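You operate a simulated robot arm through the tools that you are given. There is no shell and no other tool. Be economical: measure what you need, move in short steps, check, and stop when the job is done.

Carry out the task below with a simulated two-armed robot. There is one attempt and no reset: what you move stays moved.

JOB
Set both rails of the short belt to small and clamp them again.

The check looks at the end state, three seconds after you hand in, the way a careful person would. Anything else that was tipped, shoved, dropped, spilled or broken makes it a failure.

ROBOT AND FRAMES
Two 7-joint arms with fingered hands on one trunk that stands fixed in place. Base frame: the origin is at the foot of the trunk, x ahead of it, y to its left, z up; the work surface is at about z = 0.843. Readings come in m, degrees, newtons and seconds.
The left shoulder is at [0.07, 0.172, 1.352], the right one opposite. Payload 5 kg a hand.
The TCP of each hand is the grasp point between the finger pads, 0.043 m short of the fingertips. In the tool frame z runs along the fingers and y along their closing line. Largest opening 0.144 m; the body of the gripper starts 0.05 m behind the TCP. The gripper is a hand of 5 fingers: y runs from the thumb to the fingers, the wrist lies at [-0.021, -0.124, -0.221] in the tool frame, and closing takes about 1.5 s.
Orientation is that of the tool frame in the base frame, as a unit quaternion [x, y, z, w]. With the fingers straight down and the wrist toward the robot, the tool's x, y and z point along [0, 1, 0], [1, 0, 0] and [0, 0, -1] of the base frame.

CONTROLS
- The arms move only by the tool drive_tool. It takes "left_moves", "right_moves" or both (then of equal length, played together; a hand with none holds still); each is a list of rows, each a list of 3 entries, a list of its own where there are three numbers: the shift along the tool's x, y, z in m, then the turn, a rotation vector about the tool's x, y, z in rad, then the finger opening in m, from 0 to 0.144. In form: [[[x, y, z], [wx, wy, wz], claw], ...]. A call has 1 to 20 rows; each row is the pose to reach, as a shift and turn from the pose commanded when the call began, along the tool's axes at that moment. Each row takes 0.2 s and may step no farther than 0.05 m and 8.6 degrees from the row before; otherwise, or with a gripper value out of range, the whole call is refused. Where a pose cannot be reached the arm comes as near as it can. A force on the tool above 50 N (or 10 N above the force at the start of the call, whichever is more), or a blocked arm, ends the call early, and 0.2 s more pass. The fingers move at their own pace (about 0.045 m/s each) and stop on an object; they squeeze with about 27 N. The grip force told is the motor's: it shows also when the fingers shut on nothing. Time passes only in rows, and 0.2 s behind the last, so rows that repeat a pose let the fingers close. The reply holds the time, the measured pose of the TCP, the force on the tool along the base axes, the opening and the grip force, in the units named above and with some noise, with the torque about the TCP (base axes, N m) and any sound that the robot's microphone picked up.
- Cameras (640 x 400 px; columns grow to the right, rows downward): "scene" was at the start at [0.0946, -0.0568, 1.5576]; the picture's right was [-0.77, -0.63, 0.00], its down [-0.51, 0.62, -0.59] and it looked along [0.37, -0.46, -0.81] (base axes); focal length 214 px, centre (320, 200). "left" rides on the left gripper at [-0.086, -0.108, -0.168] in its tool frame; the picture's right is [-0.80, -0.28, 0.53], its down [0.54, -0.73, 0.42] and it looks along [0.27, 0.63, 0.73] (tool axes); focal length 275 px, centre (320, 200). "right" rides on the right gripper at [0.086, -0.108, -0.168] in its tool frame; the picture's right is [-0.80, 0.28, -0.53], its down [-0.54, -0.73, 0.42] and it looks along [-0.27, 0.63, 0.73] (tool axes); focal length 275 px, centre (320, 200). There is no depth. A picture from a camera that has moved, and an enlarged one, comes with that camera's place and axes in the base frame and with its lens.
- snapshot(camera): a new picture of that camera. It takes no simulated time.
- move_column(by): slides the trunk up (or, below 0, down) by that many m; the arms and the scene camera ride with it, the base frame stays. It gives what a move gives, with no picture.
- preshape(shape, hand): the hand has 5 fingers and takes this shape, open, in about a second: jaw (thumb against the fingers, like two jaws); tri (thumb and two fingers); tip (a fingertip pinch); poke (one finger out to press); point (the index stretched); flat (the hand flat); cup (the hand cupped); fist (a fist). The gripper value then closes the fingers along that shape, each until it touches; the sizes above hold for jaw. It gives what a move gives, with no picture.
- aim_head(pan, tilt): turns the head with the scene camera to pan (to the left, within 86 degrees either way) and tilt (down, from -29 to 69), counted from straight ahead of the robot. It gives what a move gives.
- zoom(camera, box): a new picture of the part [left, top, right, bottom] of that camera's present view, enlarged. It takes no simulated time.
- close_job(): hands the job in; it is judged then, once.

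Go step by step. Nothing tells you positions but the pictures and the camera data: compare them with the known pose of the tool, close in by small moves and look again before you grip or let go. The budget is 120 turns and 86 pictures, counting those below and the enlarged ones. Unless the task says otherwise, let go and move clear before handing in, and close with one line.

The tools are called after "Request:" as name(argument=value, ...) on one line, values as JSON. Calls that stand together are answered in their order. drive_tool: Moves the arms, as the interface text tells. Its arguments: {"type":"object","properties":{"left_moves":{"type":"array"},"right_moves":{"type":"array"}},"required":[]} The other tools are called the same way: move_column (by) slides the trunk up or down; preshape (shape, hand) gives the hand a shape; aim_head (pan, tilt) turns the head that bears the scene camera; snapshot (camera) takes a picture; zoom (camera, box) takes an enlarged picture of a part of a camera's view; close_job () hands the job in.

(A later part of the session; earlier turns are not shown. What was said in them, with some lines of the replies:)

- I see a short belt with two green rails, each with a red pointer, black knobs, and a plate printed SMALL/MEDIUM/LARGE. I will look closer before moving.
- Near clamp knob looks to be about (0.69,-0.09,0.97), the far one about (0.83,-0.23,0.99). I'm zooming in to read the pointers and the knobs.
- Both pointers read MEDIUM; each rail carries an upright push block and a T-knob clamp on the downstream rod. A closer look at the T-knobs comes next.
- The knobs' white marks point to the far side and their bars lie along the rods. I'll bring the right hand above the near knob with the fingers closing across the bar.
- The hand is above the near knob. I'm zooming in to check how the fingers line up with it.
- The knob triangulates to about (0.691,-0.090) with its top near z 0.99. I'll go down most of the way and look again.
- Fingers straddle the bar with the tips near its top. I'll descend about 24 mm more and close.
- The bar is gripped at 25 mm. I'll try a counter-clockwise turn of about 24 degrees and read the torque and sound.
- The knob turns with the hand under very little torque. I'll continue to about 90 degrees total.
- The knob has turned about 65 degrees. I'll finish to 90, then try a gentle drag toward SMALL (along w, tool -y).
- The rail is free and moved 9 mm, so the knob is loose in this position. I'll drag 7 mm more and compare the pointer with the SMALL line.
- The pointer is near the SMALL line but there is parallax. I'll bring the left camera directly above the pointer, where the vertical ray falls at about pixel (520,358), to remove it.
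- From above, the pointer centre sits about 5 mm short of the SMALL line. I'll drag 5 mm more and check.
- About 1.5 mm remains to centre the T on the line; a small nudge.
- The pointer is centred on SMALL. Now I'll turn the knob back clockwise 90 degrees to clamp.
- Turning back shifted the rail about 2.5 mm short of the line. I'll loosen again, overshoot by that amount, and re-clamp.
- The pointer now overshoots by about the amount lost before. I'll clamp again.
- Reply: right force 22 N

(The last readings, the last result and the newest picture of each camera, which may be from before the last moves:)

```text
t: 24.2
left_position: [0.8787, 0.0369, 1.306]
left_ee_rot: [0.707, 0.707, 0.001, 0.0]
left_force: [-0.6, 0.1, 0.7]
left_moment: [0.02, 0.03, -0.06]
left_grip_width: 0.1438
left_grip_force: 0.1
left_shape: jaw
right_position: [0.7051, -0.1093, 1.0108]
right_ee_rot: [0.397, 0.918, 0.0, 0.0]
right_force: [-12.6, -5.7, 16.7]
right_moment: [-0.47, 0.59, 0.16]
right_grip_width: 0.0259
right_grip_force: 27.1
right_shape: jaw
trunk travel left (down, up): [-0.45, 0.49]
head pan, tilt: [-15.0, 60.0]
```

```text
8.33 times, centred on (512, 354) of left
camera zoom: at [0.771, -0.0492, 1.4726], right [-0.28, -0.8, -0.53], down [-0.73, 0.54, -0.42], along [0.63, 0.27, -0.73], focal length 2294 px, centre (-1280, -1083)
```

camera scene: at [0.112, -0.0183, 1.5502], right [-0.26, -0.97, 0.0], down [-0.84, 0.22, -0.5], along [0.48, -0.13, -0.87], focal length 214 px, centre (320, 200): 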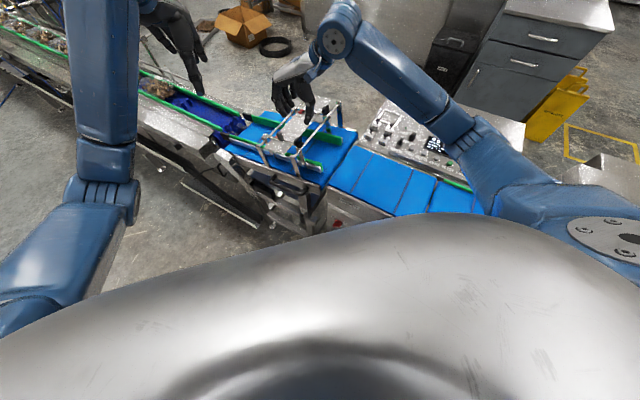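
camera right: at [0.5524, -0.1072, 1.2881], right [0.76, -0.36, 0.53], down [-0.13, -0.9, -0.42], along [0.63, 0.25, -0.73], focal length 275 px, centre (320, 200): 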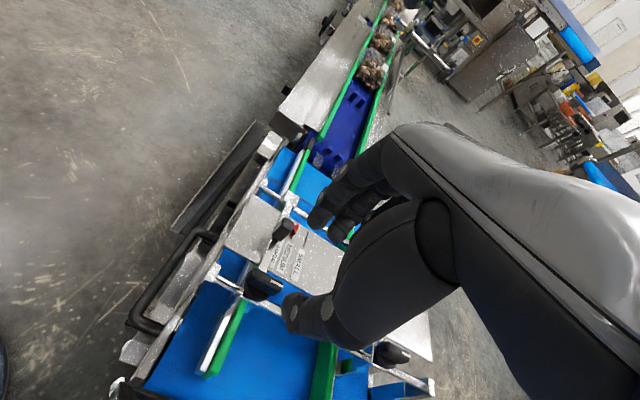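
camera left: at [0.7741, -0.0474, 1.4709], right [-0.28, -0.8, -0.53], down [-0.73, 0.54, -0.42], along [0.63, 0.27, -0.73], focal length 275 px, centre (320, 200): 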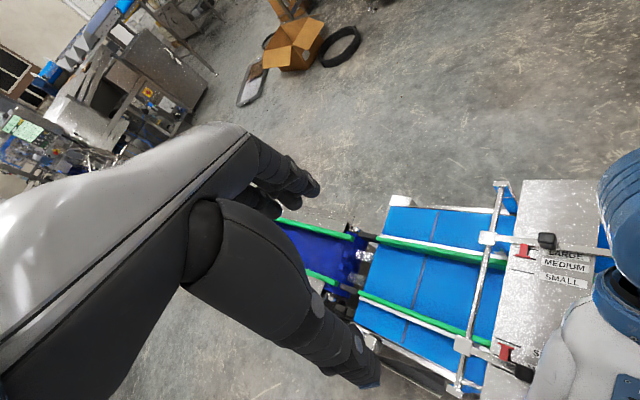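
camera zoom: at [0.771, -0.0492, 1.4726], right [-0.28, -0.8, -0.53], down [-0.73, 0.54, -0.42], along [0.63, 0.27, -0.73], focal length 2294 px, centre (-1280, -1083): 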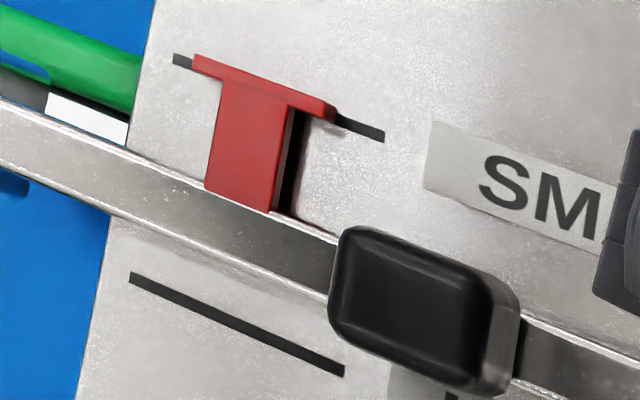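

The pointer is on SMALL with the knob back at its start angle. I'll open, lift clear and check it.

Request:
drive_tool(right_moves=[[[0, 0, 0], [0, 0, 0], 0.03], [[0, 0, 0], [0, 0, 0], 0.05], [[0, 0, 0], [0, 0, 0], 0.06], [[0, 0, 0], [0, 0, 0], 0.06], [[0, 0, -0.03], [0, 0, 0], 0.06], [[0, 0, -0.07], [0, 0, 0], 0.06], [[0, 0, -0.11], [0, 0, 0], 0.06], [[0, 0, -0.11], [0, 0, 0], 0.06]])

Request:
zoom(camera="left", box=[480, 330, 544, 378])

Request:
zoom(camera="right", box=[200, 180, 420, 340])

Request:
zoom(camera="scene", box=[260, 90, 360, 160])

```text
t: 26.0
left_position: [0.883, 0.0364, 1.3039]
left_ee_rot: [0.708, 0.707, -0.001, 0.0]
left_force: [-1.0, 0.4, 0.6]
left_moment: [0.0, 0.0, 0.02]
left_grip_width: 0.1437
left_grip_force: 0.0
left_shape: jaw
right_position: [0.7097, -0.108, 1.1189]
right_ee_rot: [0.397, 0.918, 0.001, -0.001]
right_force: [-0.3, -0.4, 0.5]
right_moment: [0.03, 0.02, 0.01]
right_grip_width: 0.0598
right_grip_force: 0.1
right_shape: jaw
trunk travel left (down, up): [-0.45, 0.49]
head pan, tilt: [-15.0, 60.0]
```

```text
8.33 times, centred on (512, 354) of left
camera zoom: at [0.7744, -0.0492, 1.4706], right [-0.28, -0.8, -0.53], down [-0.73, 0.54, -0.42], along [0.63, 0.27, -0.73], focal length 2294 px, centre (-1280, -1083)
```

zoom: 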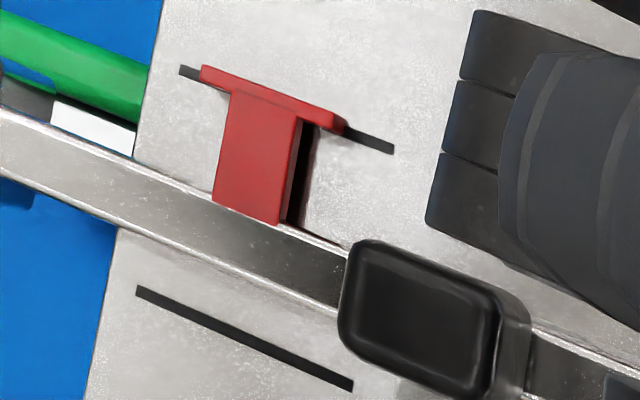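

```text
2.50 times, centred on (310, 260) of right
camera zoom: at [0.5702, -0.1184, 1.2875], right [0.75, -0.39, 0.53], down [-0.16, -0.89, -0.42], along [0.64, 0.23, -0.73], focal length 688 px, centre (345, 50)
```

zoom: 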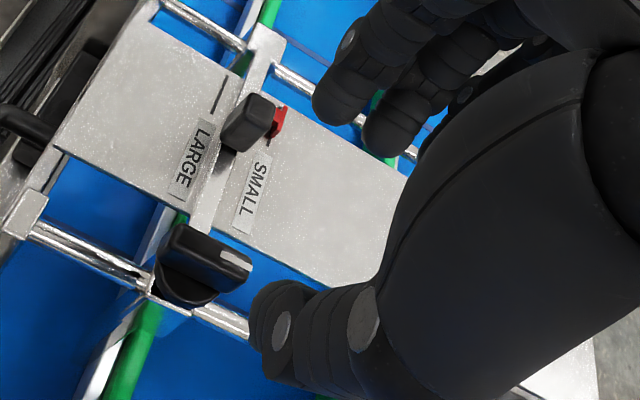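

```text
5.71 times, centred on (310, 125) of scene
camera zoom: at [0.1129, -0.0176, 1.5501], right [-0.26, -0.97, 0.0], down [-0.84, 0.22, -0.5], along [0.48, -0.13, -0.87], focal length 1226 px, centre (377, 629)
```

zoom: 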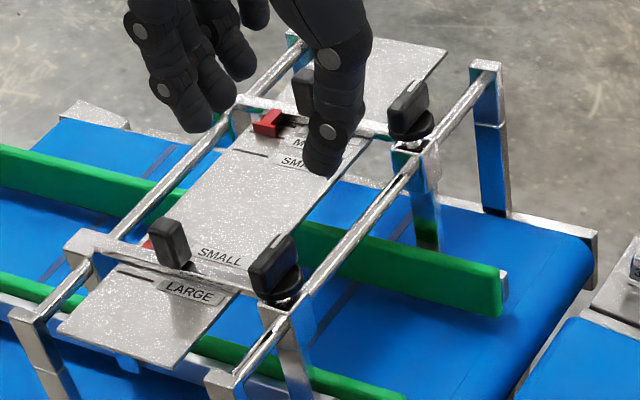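

The near rail is clamped on SMALL. Now the right hand moves above the far knob, at about (0.828,-0.231).

Request:
drive_tool(right_moves=[[[-0.043, 0, 0], [0, 0, -0.01], 0.06], [[-0.086, 0.001, 0], [0, 0, -0.02], 0.06], [[-0.13, 0.0015, 0], [0, 0, -0.031], 0.06], [[-0.1705, 0.0018, 0], [0, 0, -0.031], 0.06], [[-0.1705, 0.0018, 0], [0, 0, -0.031], 0.06]])

Request:
zoom(camera="right", box=[200, 180, 420, 340])

Request:
zoom(camera="scene", box=[270, 70, 370, 140])

Request:
zoom(camera="left", box=[500, 220, 600, 295])

```text
t: 27.2
left_position: [0.883, 0.037, 1.3037]
left_ee_rot: [0.706, 0.708, 0.0, 0.0]
left_force: [-0.1, 1.0, -0.1]
left_moment: [0.0, -0.02, -0.02]
left_grip_width: 0.1435
left_grip_force: 0.1
left_shape: jaw
right_position: [0.826, -0.2287, 1.1203]
right_ee_rot: [0.383, 0.924, 0.0, 0.0]
right_force: [-0.5, 0.8, 0.8]
right_moment: [-0.04, -0.02, 0.03]
right_grip_width: 0.0598
right_grip_force: 0.0
right_shape: jaw
trunk travel left (down, up): [-0.45, 0.49]
head pan, tilt: [-15.0, 60.0]
```

```text
2.50 times, centred on (310, 260) of right
camera zoom: at [0.6873, -0.2438, 1.2899], right [0.76, -0.36, 0.53], down [-0.13, -0.9, -0.42], along [0.63, 0.25, -0.73], focal length 688 px, centre (345, 50)
```

zoom: 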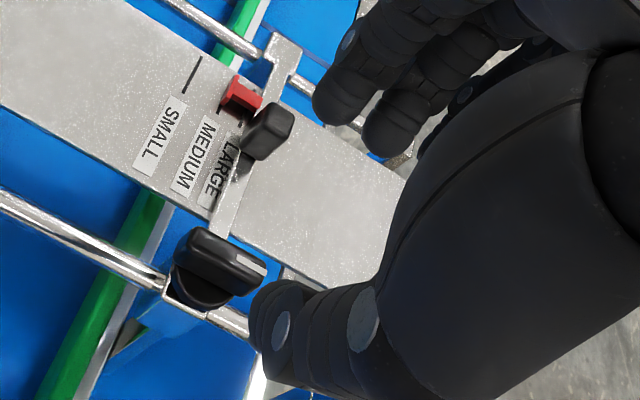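

```text
5.71 times, centred on (320, 105) of scene
camera zoom: at [0.1122, -0.0169, 1.5502], right [-0.26, -0.97, 0.0], down [-0.84, 0.22, -0.5], along [0.48, -0.13, -0.87], focal length 1226 px, centre (320, 743)
```

zoom: 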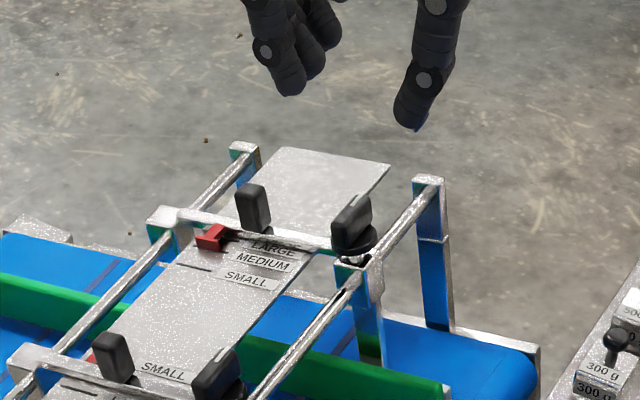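

```text
5.33 times, centred on (550, 258) of left
camera zoom: at [0.7737, -0.0486, 1.4711], right [-0.28, -0.8, -0.53], down [-0.73, 0.54, -0.42], along [0.63, 0.27, -0.73], focal length 1468 px, centre (-907, -107)
```

zoom: 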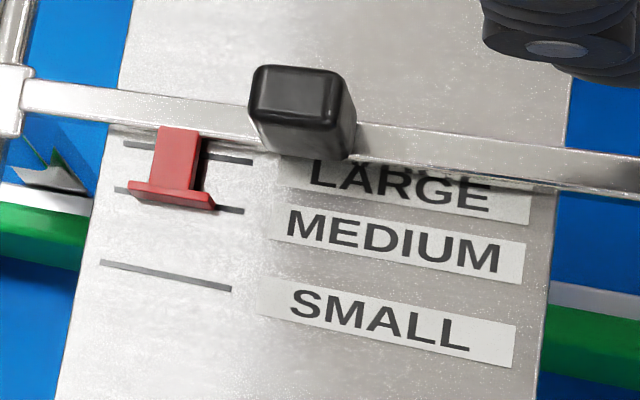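

The far knob sits about 4 mm farther along w than the hand. I'll shift, descend and grip it.

Request:
drive_tool(right_moves=[[[-0.004, -0.001, 0.03], [0, 0, 0], 0.06], [[-0.004, -0.001, 0.06], [0, 0, 0], 0.06], [[-0.004, -0.001, 0.085], [0, 0, 0], 0.06], [[-0.004, -0.001, 0.1], [0, 0, 0], 0.06], [[-0.004, -0.001, 0.11], [0, 0, 0], 0.06], [[-0.004, -0.001, 0.11], [0, 0, 0], 0.03], [[-0.004, -0.001, 0.11], [0, 0, 0], 0.0], [[-0.004, -0.001, 0.11], [0, 0, 0], 0.0], [[-0.004, -0.001, 0.11], [0, 0, 0], 0.0], [[-0.004, -0.001, 0.11], [0, 0, 0], 0.0]])

Request:
zoom(camera="right", box=[200, 160, 420, 320])

Request:
zoom(camera="scene", box=[270, 70, 370, 140])

```text
t: 29.4
left_position: [0.8823, 0.0364, 1.3037]
left_ee_rot: [0.707, 0.707, 0.0, 0.0]
left_force: [0.5, -0.2, -0.2]
left_moment: [0.01, -0.03, 0.05]
left_grip_width: 0.1435
left_grip_force: 0.0
left_shape: jaw
right_position: [0.8269, -0.2361, 1.0083]
right_ee_rot: [0.383, 0.924, 0.0, 0.0]
right_force: [-1.7, -2.3, 0.4]
right_moment: [0.01, 0.04, 0.03]
right_grip_width: 0.0242
right_grip_force: 26.8
right_shape: jaw
trunk travel left (down, up): [-0.45, 0.49]
head pan, tilt: [-15.0, 60.0]
```

```text
2.50 times, centred on (310, 240) of right
camera zoom: at [0.6892, -0.2507, 1.178], right [0.76, -0.36, 0.53], down [-0.13, -0.9, -0.42], along [0.63, 0.25, -0.73], focal length 688 px, centre (345, 100)
```

zoom: 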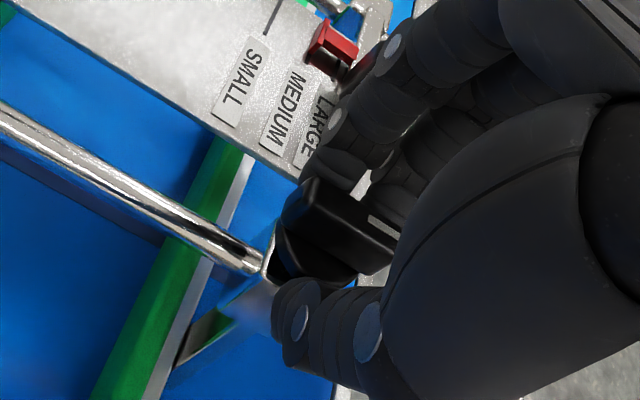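

```text
5.71 times, centred on (320, 105) of scene
camera zoom: at [0.1121, -0.0177, 1.5502], right [-0.26, -0.97, 0.0], down [-0.84, 0.22, -0.5], along [0.48, -0.13, -0.87], focal length 1226 px, centre (320, 743)
```

zoom: 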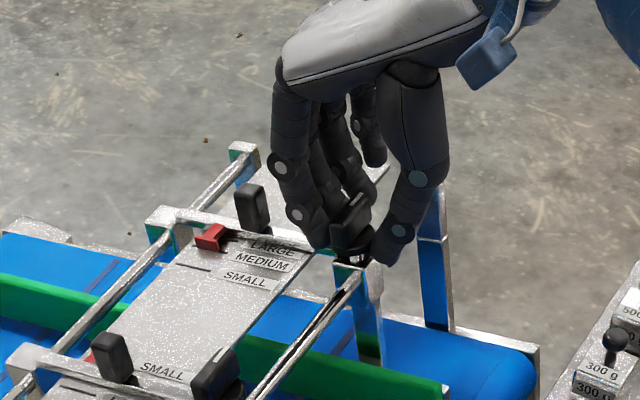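

Gripped at 24 mm with low forces. I'll turn this knob counter-clockwise 90 degrees.

Request:
drive_tool(right_moves=[[[0, 0, 0], [0, 0, -0.12], 0.0], [[0, 0, 0], [0, 0, -0.24], 0.0], [[0, 0, 0], [0, 0, -0.36], 0.0], [[0, 0, 0], [0, 0, -0.48], 0.0], [[0, 0, 0], [0, 0, -0.6], 0.0], [[0, 0, 0], [0, 0, -0.72], 0.0], [[0, 0, 0], [0, 0, -0.84], 0.0], [[0, 0, 0], [0, 0, -0.96], 0.0], [[0, 0, 0], [0, 0, -1.08], 0.0], [[0, 0, 0], [0, 0, -1.2], 0.0], [[0, 0, 0], [0, 0, -1.32], 0.0], [[0, 0, 0], [0, 0, -1.44], 0.0], [[0, 0, 0], [0, 0, -1.57], 0.0], [[0, 0, 0], [0, 0, -1.57], 0.0]])

Request:
zoom(camera="left", box=[500, 220, 600, 295])

Request:
zoom(camera="scene", box=[270, 70, 370, 140])

```text
t: 32.4
left_position: [0.8824, 0.0383, 1.3025]
left_ee_rot: [0.707, 0.707, -0.001, 0.001]
left_force: [-1.1, -0.1, -0.1]
left_moment: [0.0, 0.0, 0.0]
left_grip_width: 0.1437
left_grip_force: 0.1
left_shape: jaw
right_position: [0.8283, -0.2327, 1.0118]
right_ee_rot: [-0.384, 0.923, 0.0, 0.0]
right_force: [8.8, 13.7, 4.5]
right_moment: [0.66, 0.05, -0.19]
right_grip_width: 0.0232
right_grip_force: 27.1
right_shape: jaw
trunk travel left (down, up): [-0.45, 0.49]
head pan, tilt: [-15.0, 60.0]
```

```text
5.33 times, centred on (550, 258) of left
camera zoom: at [0.7747, -0.0471, 1.4706], right [-0.28, -0.8, -0.53], down [-0.73, 0.54, -0.42], along [0.63, 0.27, -0.73], focal length 1468 px, centre (-907, -107)
```

zoom: 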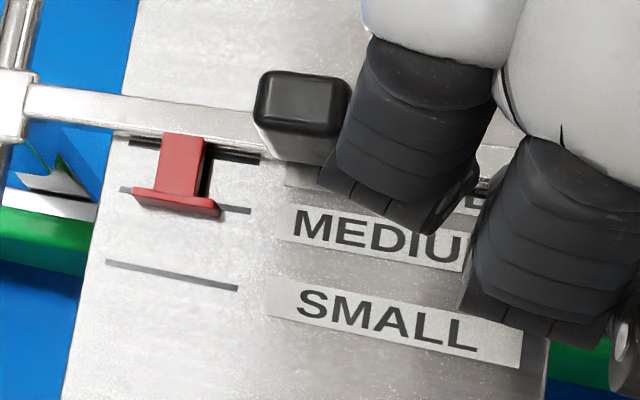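

```text
5.71 times, centred on (320, 105) of scene
camera zoom: at [0.1133, -0.0157, 1.5502], right [-0.26, -0.97, 0.0], down [-0.84, 0.22, -0.5], along [0.48, -0.13, -0.87], focal length 1226 px, centre (320, 743)
```

zoom: 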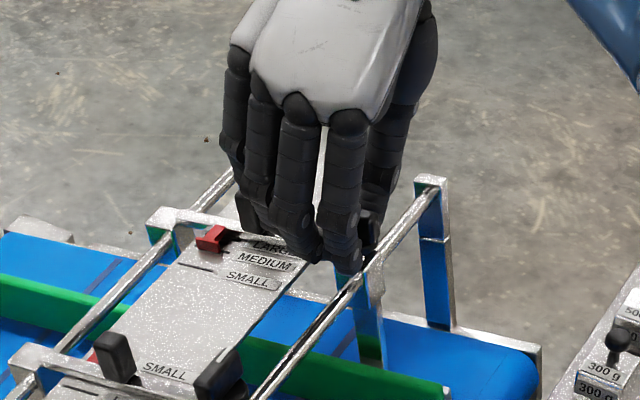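

The knob is loose; the far rail needs to move about 19 mm toward the near side. I'll drag 17 mm and check.

Request:
drive_tool(right_moves=[[[0, 0.003, 0], [0, 0, 0], 0.0], [[0, 0.006, 0], [0, 0, 0], 0.0], [[0, 0.009, 0], [0, 0, 0], 0.0], [[0, 0.012, 0], [0, 0, 0], 0.0], [[0, 0.015, 0], [0, 0, 0], 0.0], [[0, 0.017, 0], [0, 0, 0], 0.0], [[0, 0.017, 0], [0, 0, 0], 0.0]])

Request:
zoom(camera="left", box=[500, 220, 600, 295])

```text
t: 34.0
left_position: [0.8834, 0.0392, 1.3032]
left_ee_rot: [0.707, 0.707, -0.001, 0.0]
left_force: [0.8, -0.8, 0.3]
left_moment: [0.01, 0.0, 0.0]
left_grip_width: 0.1435
left_grip_force: 0.0
left_shape: jaw
right_position: [0.815, -0.2216, 1.011]
right_ee_rot: [-0.384, 0.923, 0.0, 0.001]
right_force: [14.5, 11.2, 8.7]
right_moment: [0.52, -0.22, -0.12]
right_grip_width: 0.0233
right_grip_force: 27.0
right_shape: jaw
trunk travel left (down, up): [-0.45, 0.49]
head pan, tilt: [-15.0, 60.0]
```

```text
5.33 times, centred on (550, 258) of left
camera zoom: at [0.775, -0.0469, 1.4705], right [-0.28, -0.8, -0.53], down [-0.73, 0.54, -0.42], along [0.63, 0.27, -0.73], focal length 1468 px, centre (-907, -107)
```

zoom: 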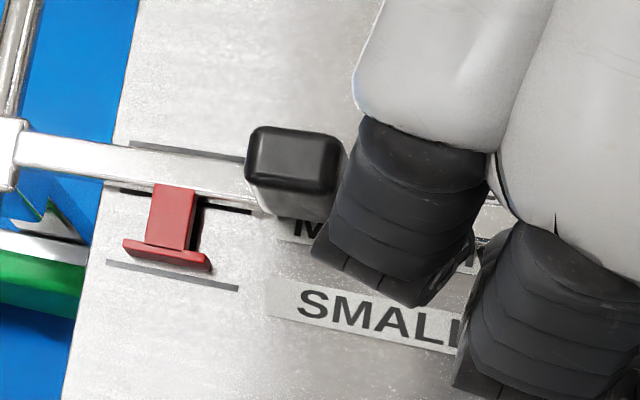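

About 5 mm short of the SMALL line still. I'll move 4.5 mm, then clamp and see the shift.

Request:
drive_tool(right_moves=[[[0, 0.0025, 0], [0, 0, 0], 0.0], [[0, 0.0045, 0], [0, 0, 0], 0.0], [[0, 0.0045, 0], [0, 0, 0], 0.0]])

Request:
zoom(camera="left", box=[500, 220, 600, 295])

Request:
drive_tool(right_moves=[[[0, 0, 0], [0, 0, 0.12], 0.0], [[0, 0, 0], [0, 0, 0.24], 0.0], [[0, 0, 0], [0, 0, 0.36], 0.0], [[0, 0, 0], [0, 0, 0.48], 0.0], [[0, 0, 0], [0, 0, 0.6], 0.0], [[0, 0, 0], [0, 0, 0.72], 0.0], [[0, 0, 0], [0, 0, 0.84], 0.0], [[0, 0, 0], [0, 0, 0.96], 0.0], [[0, 0, 0], [0, 0, 1.08], 0.0], [[0, 0, 0], [0, 0, 1.2], 0.0], [[0, 0, 0], [0, 0, 1.32], 0.0], [[0, 0, 0], [0, 0, 1.44], 0.0], [[0, 0, 0], [0, 0, 1.57], 0.0], [[0, 0, 0], [0, 0, 1.58], 0.0]])

Request:
zoom(camera="left", box=[500, 220, 600, 295])

```text
t: 34.8
left_position: [0.8827, 0.0381, 1.3042]
left_ee_rot: [0.706, 0.708, -0.001, -0.001]
left_force: [-0.8, -0.2, 0.0]
left_moment: [0.02, 0.02, 0.01]
left_grip_width: 0.1434
left_grip_force: 0.1
left_shape: jaw
right_position: [0.8127, -0.218, 1.01]
right_ee_rot: [-0.383, 0.924, -0.001, -0.001]
right_force: [15.2, 11.7, 7.7]
right_moment: [0.58, -0.21, -0.16]
right_grip_width: 0.0236
right_grip_force: 27.3
right_shape: jaw
trunk travel left (down, up): [-0.45, 0.49]
head pan, tilt: [-15.0, 60.0]
```

```text
5.33 times, centred on (550, 258) of left
camera zoom: at [0.7752, -0.0471, 1.4703], right [-0.28, -0.8, -0.53], down [-0.73, 0.54, -0.42], along [0.63, 0.27, -0.73], focal length 1468 px, centre (-907, -107)
```

zoom: 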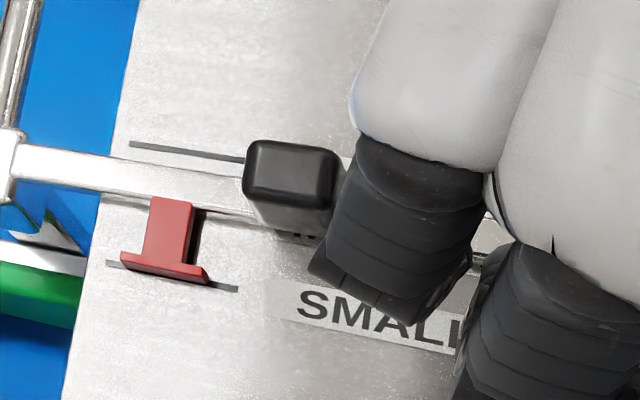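

```text
t: 37.8
left_position: [0.881, 0.0369, 1.3063]
left_ee_rot: [0.707, 0.707, 0.0, 0.001]
left_force: [0.5, -0.1, 0.5]
left_moment: [0.01, 0.02, 0.02]
left_grip_width: 0.1433
left_grip_force: 0.0
left_shape: jaw
right_position: [0.8117, -0.22, 1.0105]
right_ee_rot: [0.387, 0.922, -0.001, 0.0]
right_force: [-8.3, -6.3, 12.7]
right_moment: [-0.53, 0.43, 0.08]
right_grip_width: 0.0246
right_grip_force: 27.3
right_shape: jaw
trunk travel left (down, up): [-0.45, 0.49]
head pan, tilt: [-15.0, 60.0]
```

```text
5.33 times, centred on (550, 258) of left
camera zoom: at [0.7718, -0.0497, 1.472], right [-0.28, -0.8, -0.53], down [-0.73, 0.54, -0.42], along [0.63, 0.27, -0.73], focal length 1468 px, centre (-907, -107)
```

zoom: 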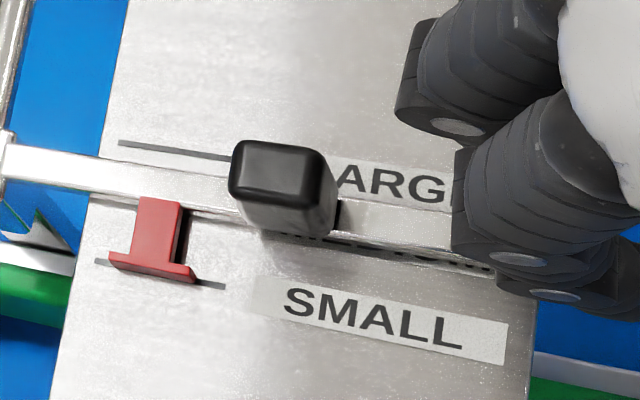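

The pointer sits on SMALL in the same relation it had to MEDIUM. I'll release, lift, and move the right hand back toward its start so its camera gives an independent view.

Request:
drive_tool(right_moves=[[[0, 0, 0], [0, 0, 0], 0.03], [[0, 0, 0], [0, 0, 0], 0.05], [[0, 0, 0], [0, 0, 0], 0.06], [[0, 0, 0], [0, 0, 0], 0.06], [[0, 0, -0.03], [0, 0, 0], 0.06], [[0, 0, -0.07], [0, 0, 0], 0.06], [[0, 0, -0.11], [0, 0, 0], 0.06], [[0, -0.04, -0.13], [0, 0, 0], 0.06], [[0, -0.08, -0.15], [0, 0, 0], 0.06], [[0, -0.11, -0.17], [0, 0, 0], 0.06], [[0, -0.11, -0.17], [0, 0, 0], 0.06]])

Request:
snapshot(camera="right")

Request:
zoom(camera="left", box=[480, 220, 620, 390])

Request:
zoom(camera="scene", box=[270, 80, 370, 150])

```text
t: 40.2
left_position: [0.8822, 0.0379, 1.304]
left_ee_rot: [0.707, 0.708, -0.001, -0.001]
left_force: [0.8, -0.6, 0.6]
left_moment: [0.01, 0.0, -0.02]
left_grip_width: 0.1438
left_grip_force: 0.1
left_shape: jaw
right_position: [0.7331, -0.2959, 1.1806]
right_ee_rot: [0.388, 0.922, 0.0, -0.002]
right_force: [0.7, -0.1, -0.4]
right_moment: [0.01, 0.0, 0.0]
right_grip_width: 0.06
right_grip_force: 0.1
right_shape: jaw
trunk travel left (down, up): [-0.45, 0.49]
head pan, tilt: [-15.0, 60.0]
```

```text
33 pictures are left
camera right: at [0.5945, -0.3098, 1.3483], right [0.76, -0.37, 0.53], down [-0.14, -0.9, -0.42], along [0.63, 0.25, -0.73], focal length 275 px, centre (320, 200)
```

right: 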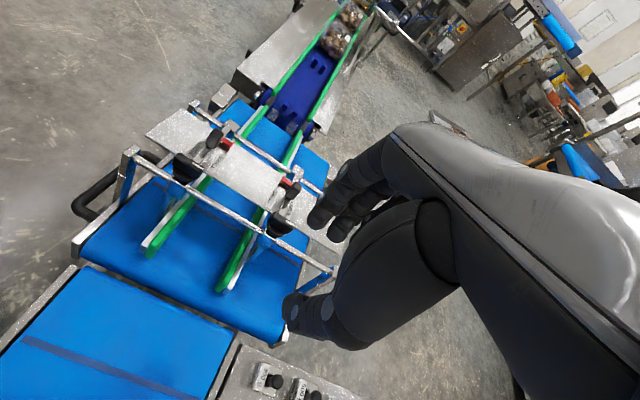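

```text
2.35 times, centred on (550, 305) of left
camera zoom: at [0.7748, -0.0486, 1.4705], right [-0.28, -0.8, -0.53], down [-0.73, 0.54, -0.42], along [0.63, 0.27, -0.73], focal length 648 px, centre (-221, -47)
```

zoom: 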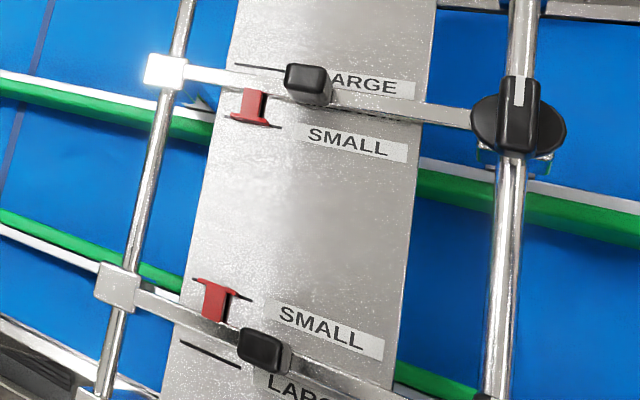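

```text
5.71 times, centred on (320, 115) of scene
camera zoom: at [0.1133, -0.0171, 1.5501], right [-0.26, -0.97, 0.0], down [-0.84, 0.22, -0.5], along [0.48, -0.13, -0.87], focal length 1226 px, centre (320, 686)
```

zoom: 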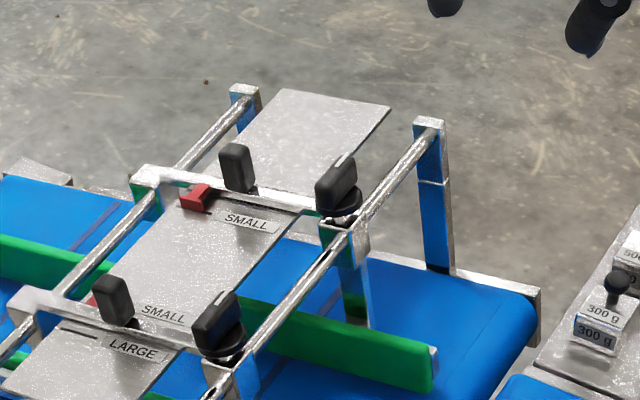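

Both pointers read SMALL. I'll shift the right camera into the plane of the far SMALL line for a parallax-free check of both.

Request:
drive_tool(right_moves=[[[-0.04, -0.02, 0], [0, 0, 0], 0.06], [[-0.075, -0.03, 0], [0, 0, 0], 0.06], [[-0.075, -0.03, 0], [0, 0, 0], 0.06]])

Request:
snapshot(camera="right")

```text
t: 41.0
left_position: [0.8823, 0.038, 1.3035]
left_ee_rot: [0.706, 0.708, 0.0, 0.0]
left_force: [0.1, -0.2, 0.1]
left_moment: [-0.05, -0.03, -0.02]
left_grip_width: 0.1436
left_grip_force: 0.1
left_shape: jaw
right_position: [0.7655, -0.3703, 1.1847]
right_ee_rot: [0.387, 0.922, 0.0, 0.0]
right_force: [-0.4, 0.3, -0.1]
right_moment: [-0.04, -0.06, 0.03]
right_grip_width: 0.0601
right_grip_force: 0.0
right_shape: jaw
trunk travel left (down, up): [-0.45, 0.49]
head pan, tilt: [-15.0, 60.0]
```

```text
30 pictures are left
camera right: at [0.6269, -0.3844, 1.3534], right [0.76, -0.37, 0.53], down [-0.14, -0.9, -0.42], along [0.63, 0.25, -0.73], focal length 275 px, centre (320, 200)
```

right: 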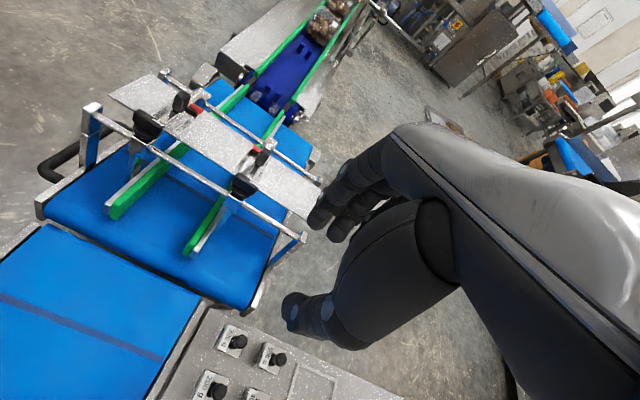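

Request:
zoom(camera="right", box=[220, 120, 316, 220])

Request:
zoom(camera="right", box=[120, 70, 220, 160])

```text
4.00 times, centred on (268, 170) of right
camera zoom: at [0.6269, -0.3844, 1.3534], right [0.76, -0.37, 0.53], down [-0.14, -0.9, -0.42], along [0.63, 0.25, -0.73], focal length 1101 px, centre (528, 320)
```

zoom: 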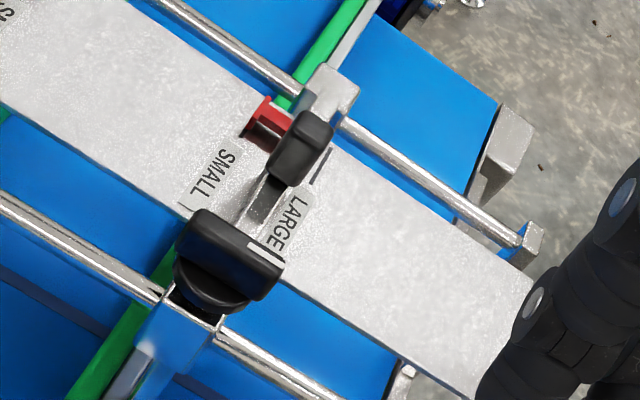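

```text
4.44 times, centred on (170, 115) of right
camera zoom: at [0.6269, -0.3844, 1.3534], right [0.76, -0.37, 0.53], down [-0.14, -0.9, -0.42], along [0.63, 0.25, -0.73], focal length 1224 px, centre (987, 578)
```

zoom: 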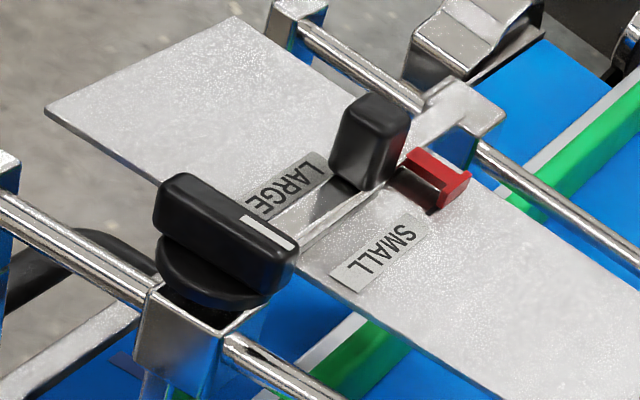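

The pointers look right from this side too. I'll check knob angles against the first pictures, using the same scene crop.

Request:
zoom(camera="scene", box=[280, 90, 340, 150])

Request:
zoom(camera="left", box=[570, 230, 630, 300])

Request:
zoom(camera="right", box=[250, 140, 280, 165])

```text
6.67 times, centred on (310, 120) of scene
camera zoom: at [0.1123, -0.0163, 1.5502], right [-0.26, -0.97, 0.0], down [-0.84, 0.22, -0.5], along [0.48, -0.13, -0.87], focal length 1430 px, centre (387, 733)
```

zoom: 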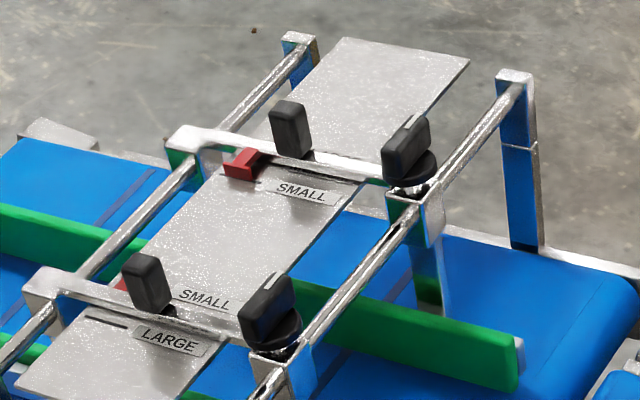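

```text
5.71 times, centred on (600, 265) of left
camera zoom: at [0.7739, -0.0478, 1.471], right [-0.28, -0.8, -0.53], down [-0.73, 0.54, -0.42], along [0.63, 0.27, -0.73], focal length 1573 px, centre (-1280, -171)
```

zoom: 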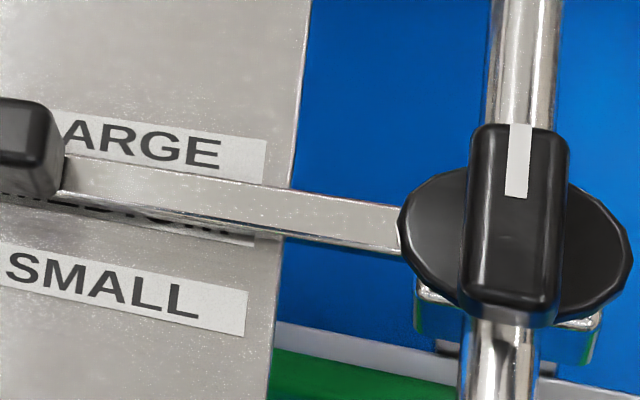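

```text
16.00 times, centred on (265, 152) of right
camera zoom: at [0.6269, -0.3844, 1.3534], right [0.76, -0.37, 0.53], down [-0.14, -0.9, -0.42], along [0.63, 0.25, -0.73], focal length 4404 px, centre (1200, 960)
```

zoom: 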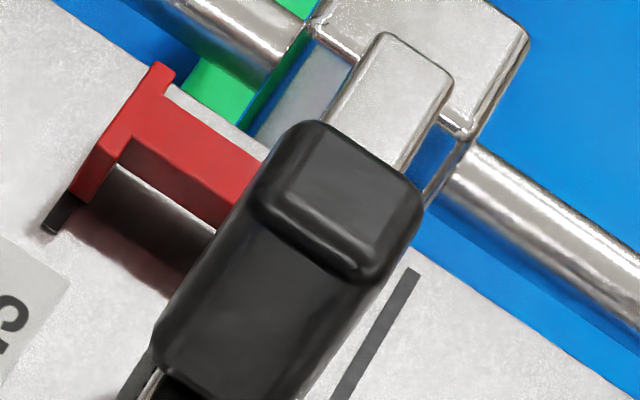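

The far knob lies parallel to its rod again. To settle the last millimetre on the far pointer, I'll put the left camera right above it.

Request:
drive_tool(left_moves=[[[-0.03, 0.03, 0], [0, 0, 0], 0.1435], [[-0.06, 0.06, 0], [0, 0, 0], 0.1435], [[-0.084, 0.084, 0], [0, 0, 0], 0.1435], [[-0.084, 0.084, 0], [0, 0, 0], 0.1435], [[-0.084, 0.084, 0], [0, 0, 0], 0.1435]])

Request:
zoom(camera="left", box=[480, 330, 560, 390])

```text
t: 42.2
left_position: [0.9642, -0.0475, 1.3016]
left_ee_rot: [0.707, 0.707, 0.0, 0.0]
left_force: [0.6, 0.4, 0.2]
left_moment: [0.0, 0.01, -0.01]
left_grip_width: 0.1438
left_grip_force: 0.1
left_shape: jaw
right_position: [0.7661, -0.3717, 1.1853]
right_ee_rot: [0.387, 0.922, 0.0, -0.001]
right_force: [0.3, -0.5, -0.4]
right_moment: [-0.01, 0.0, 0.03]
right_grip_width: 0.06
right_grip_force: 0.1
right_shape: jaw
trunk travel left (down, up): [-0.45, 0.49]
head pan, tilt: [-15.0, 60.0]
```

```text
6.67 times, centred on (520, 360) of left
camera zoom: at [0.8562, -0.1334, 1.4695], right [-0.28, -0.8, -0.53], down [-0.73, 0.54, -0.42], along [0.63, 0.27, -0.73], focal length 1835 px, centre (-1013, -867)
```

zoom: 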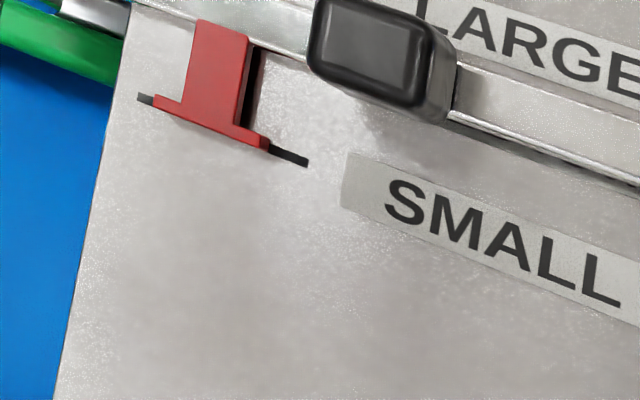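

Seen from directly above, the far pointer is centred on SMALL; the near one was too, and both knobs are back along their rods with both hands clear. Handing in.

Request:
close_job()

```text
The job is handed in.
```

Both rails of the short belt are set to SMALL, with each pointer within about 1 mm of its line. Both clamp knobs are turned back to their original clamped position; I judged that by their angle and did not push on the rails to test the hold.
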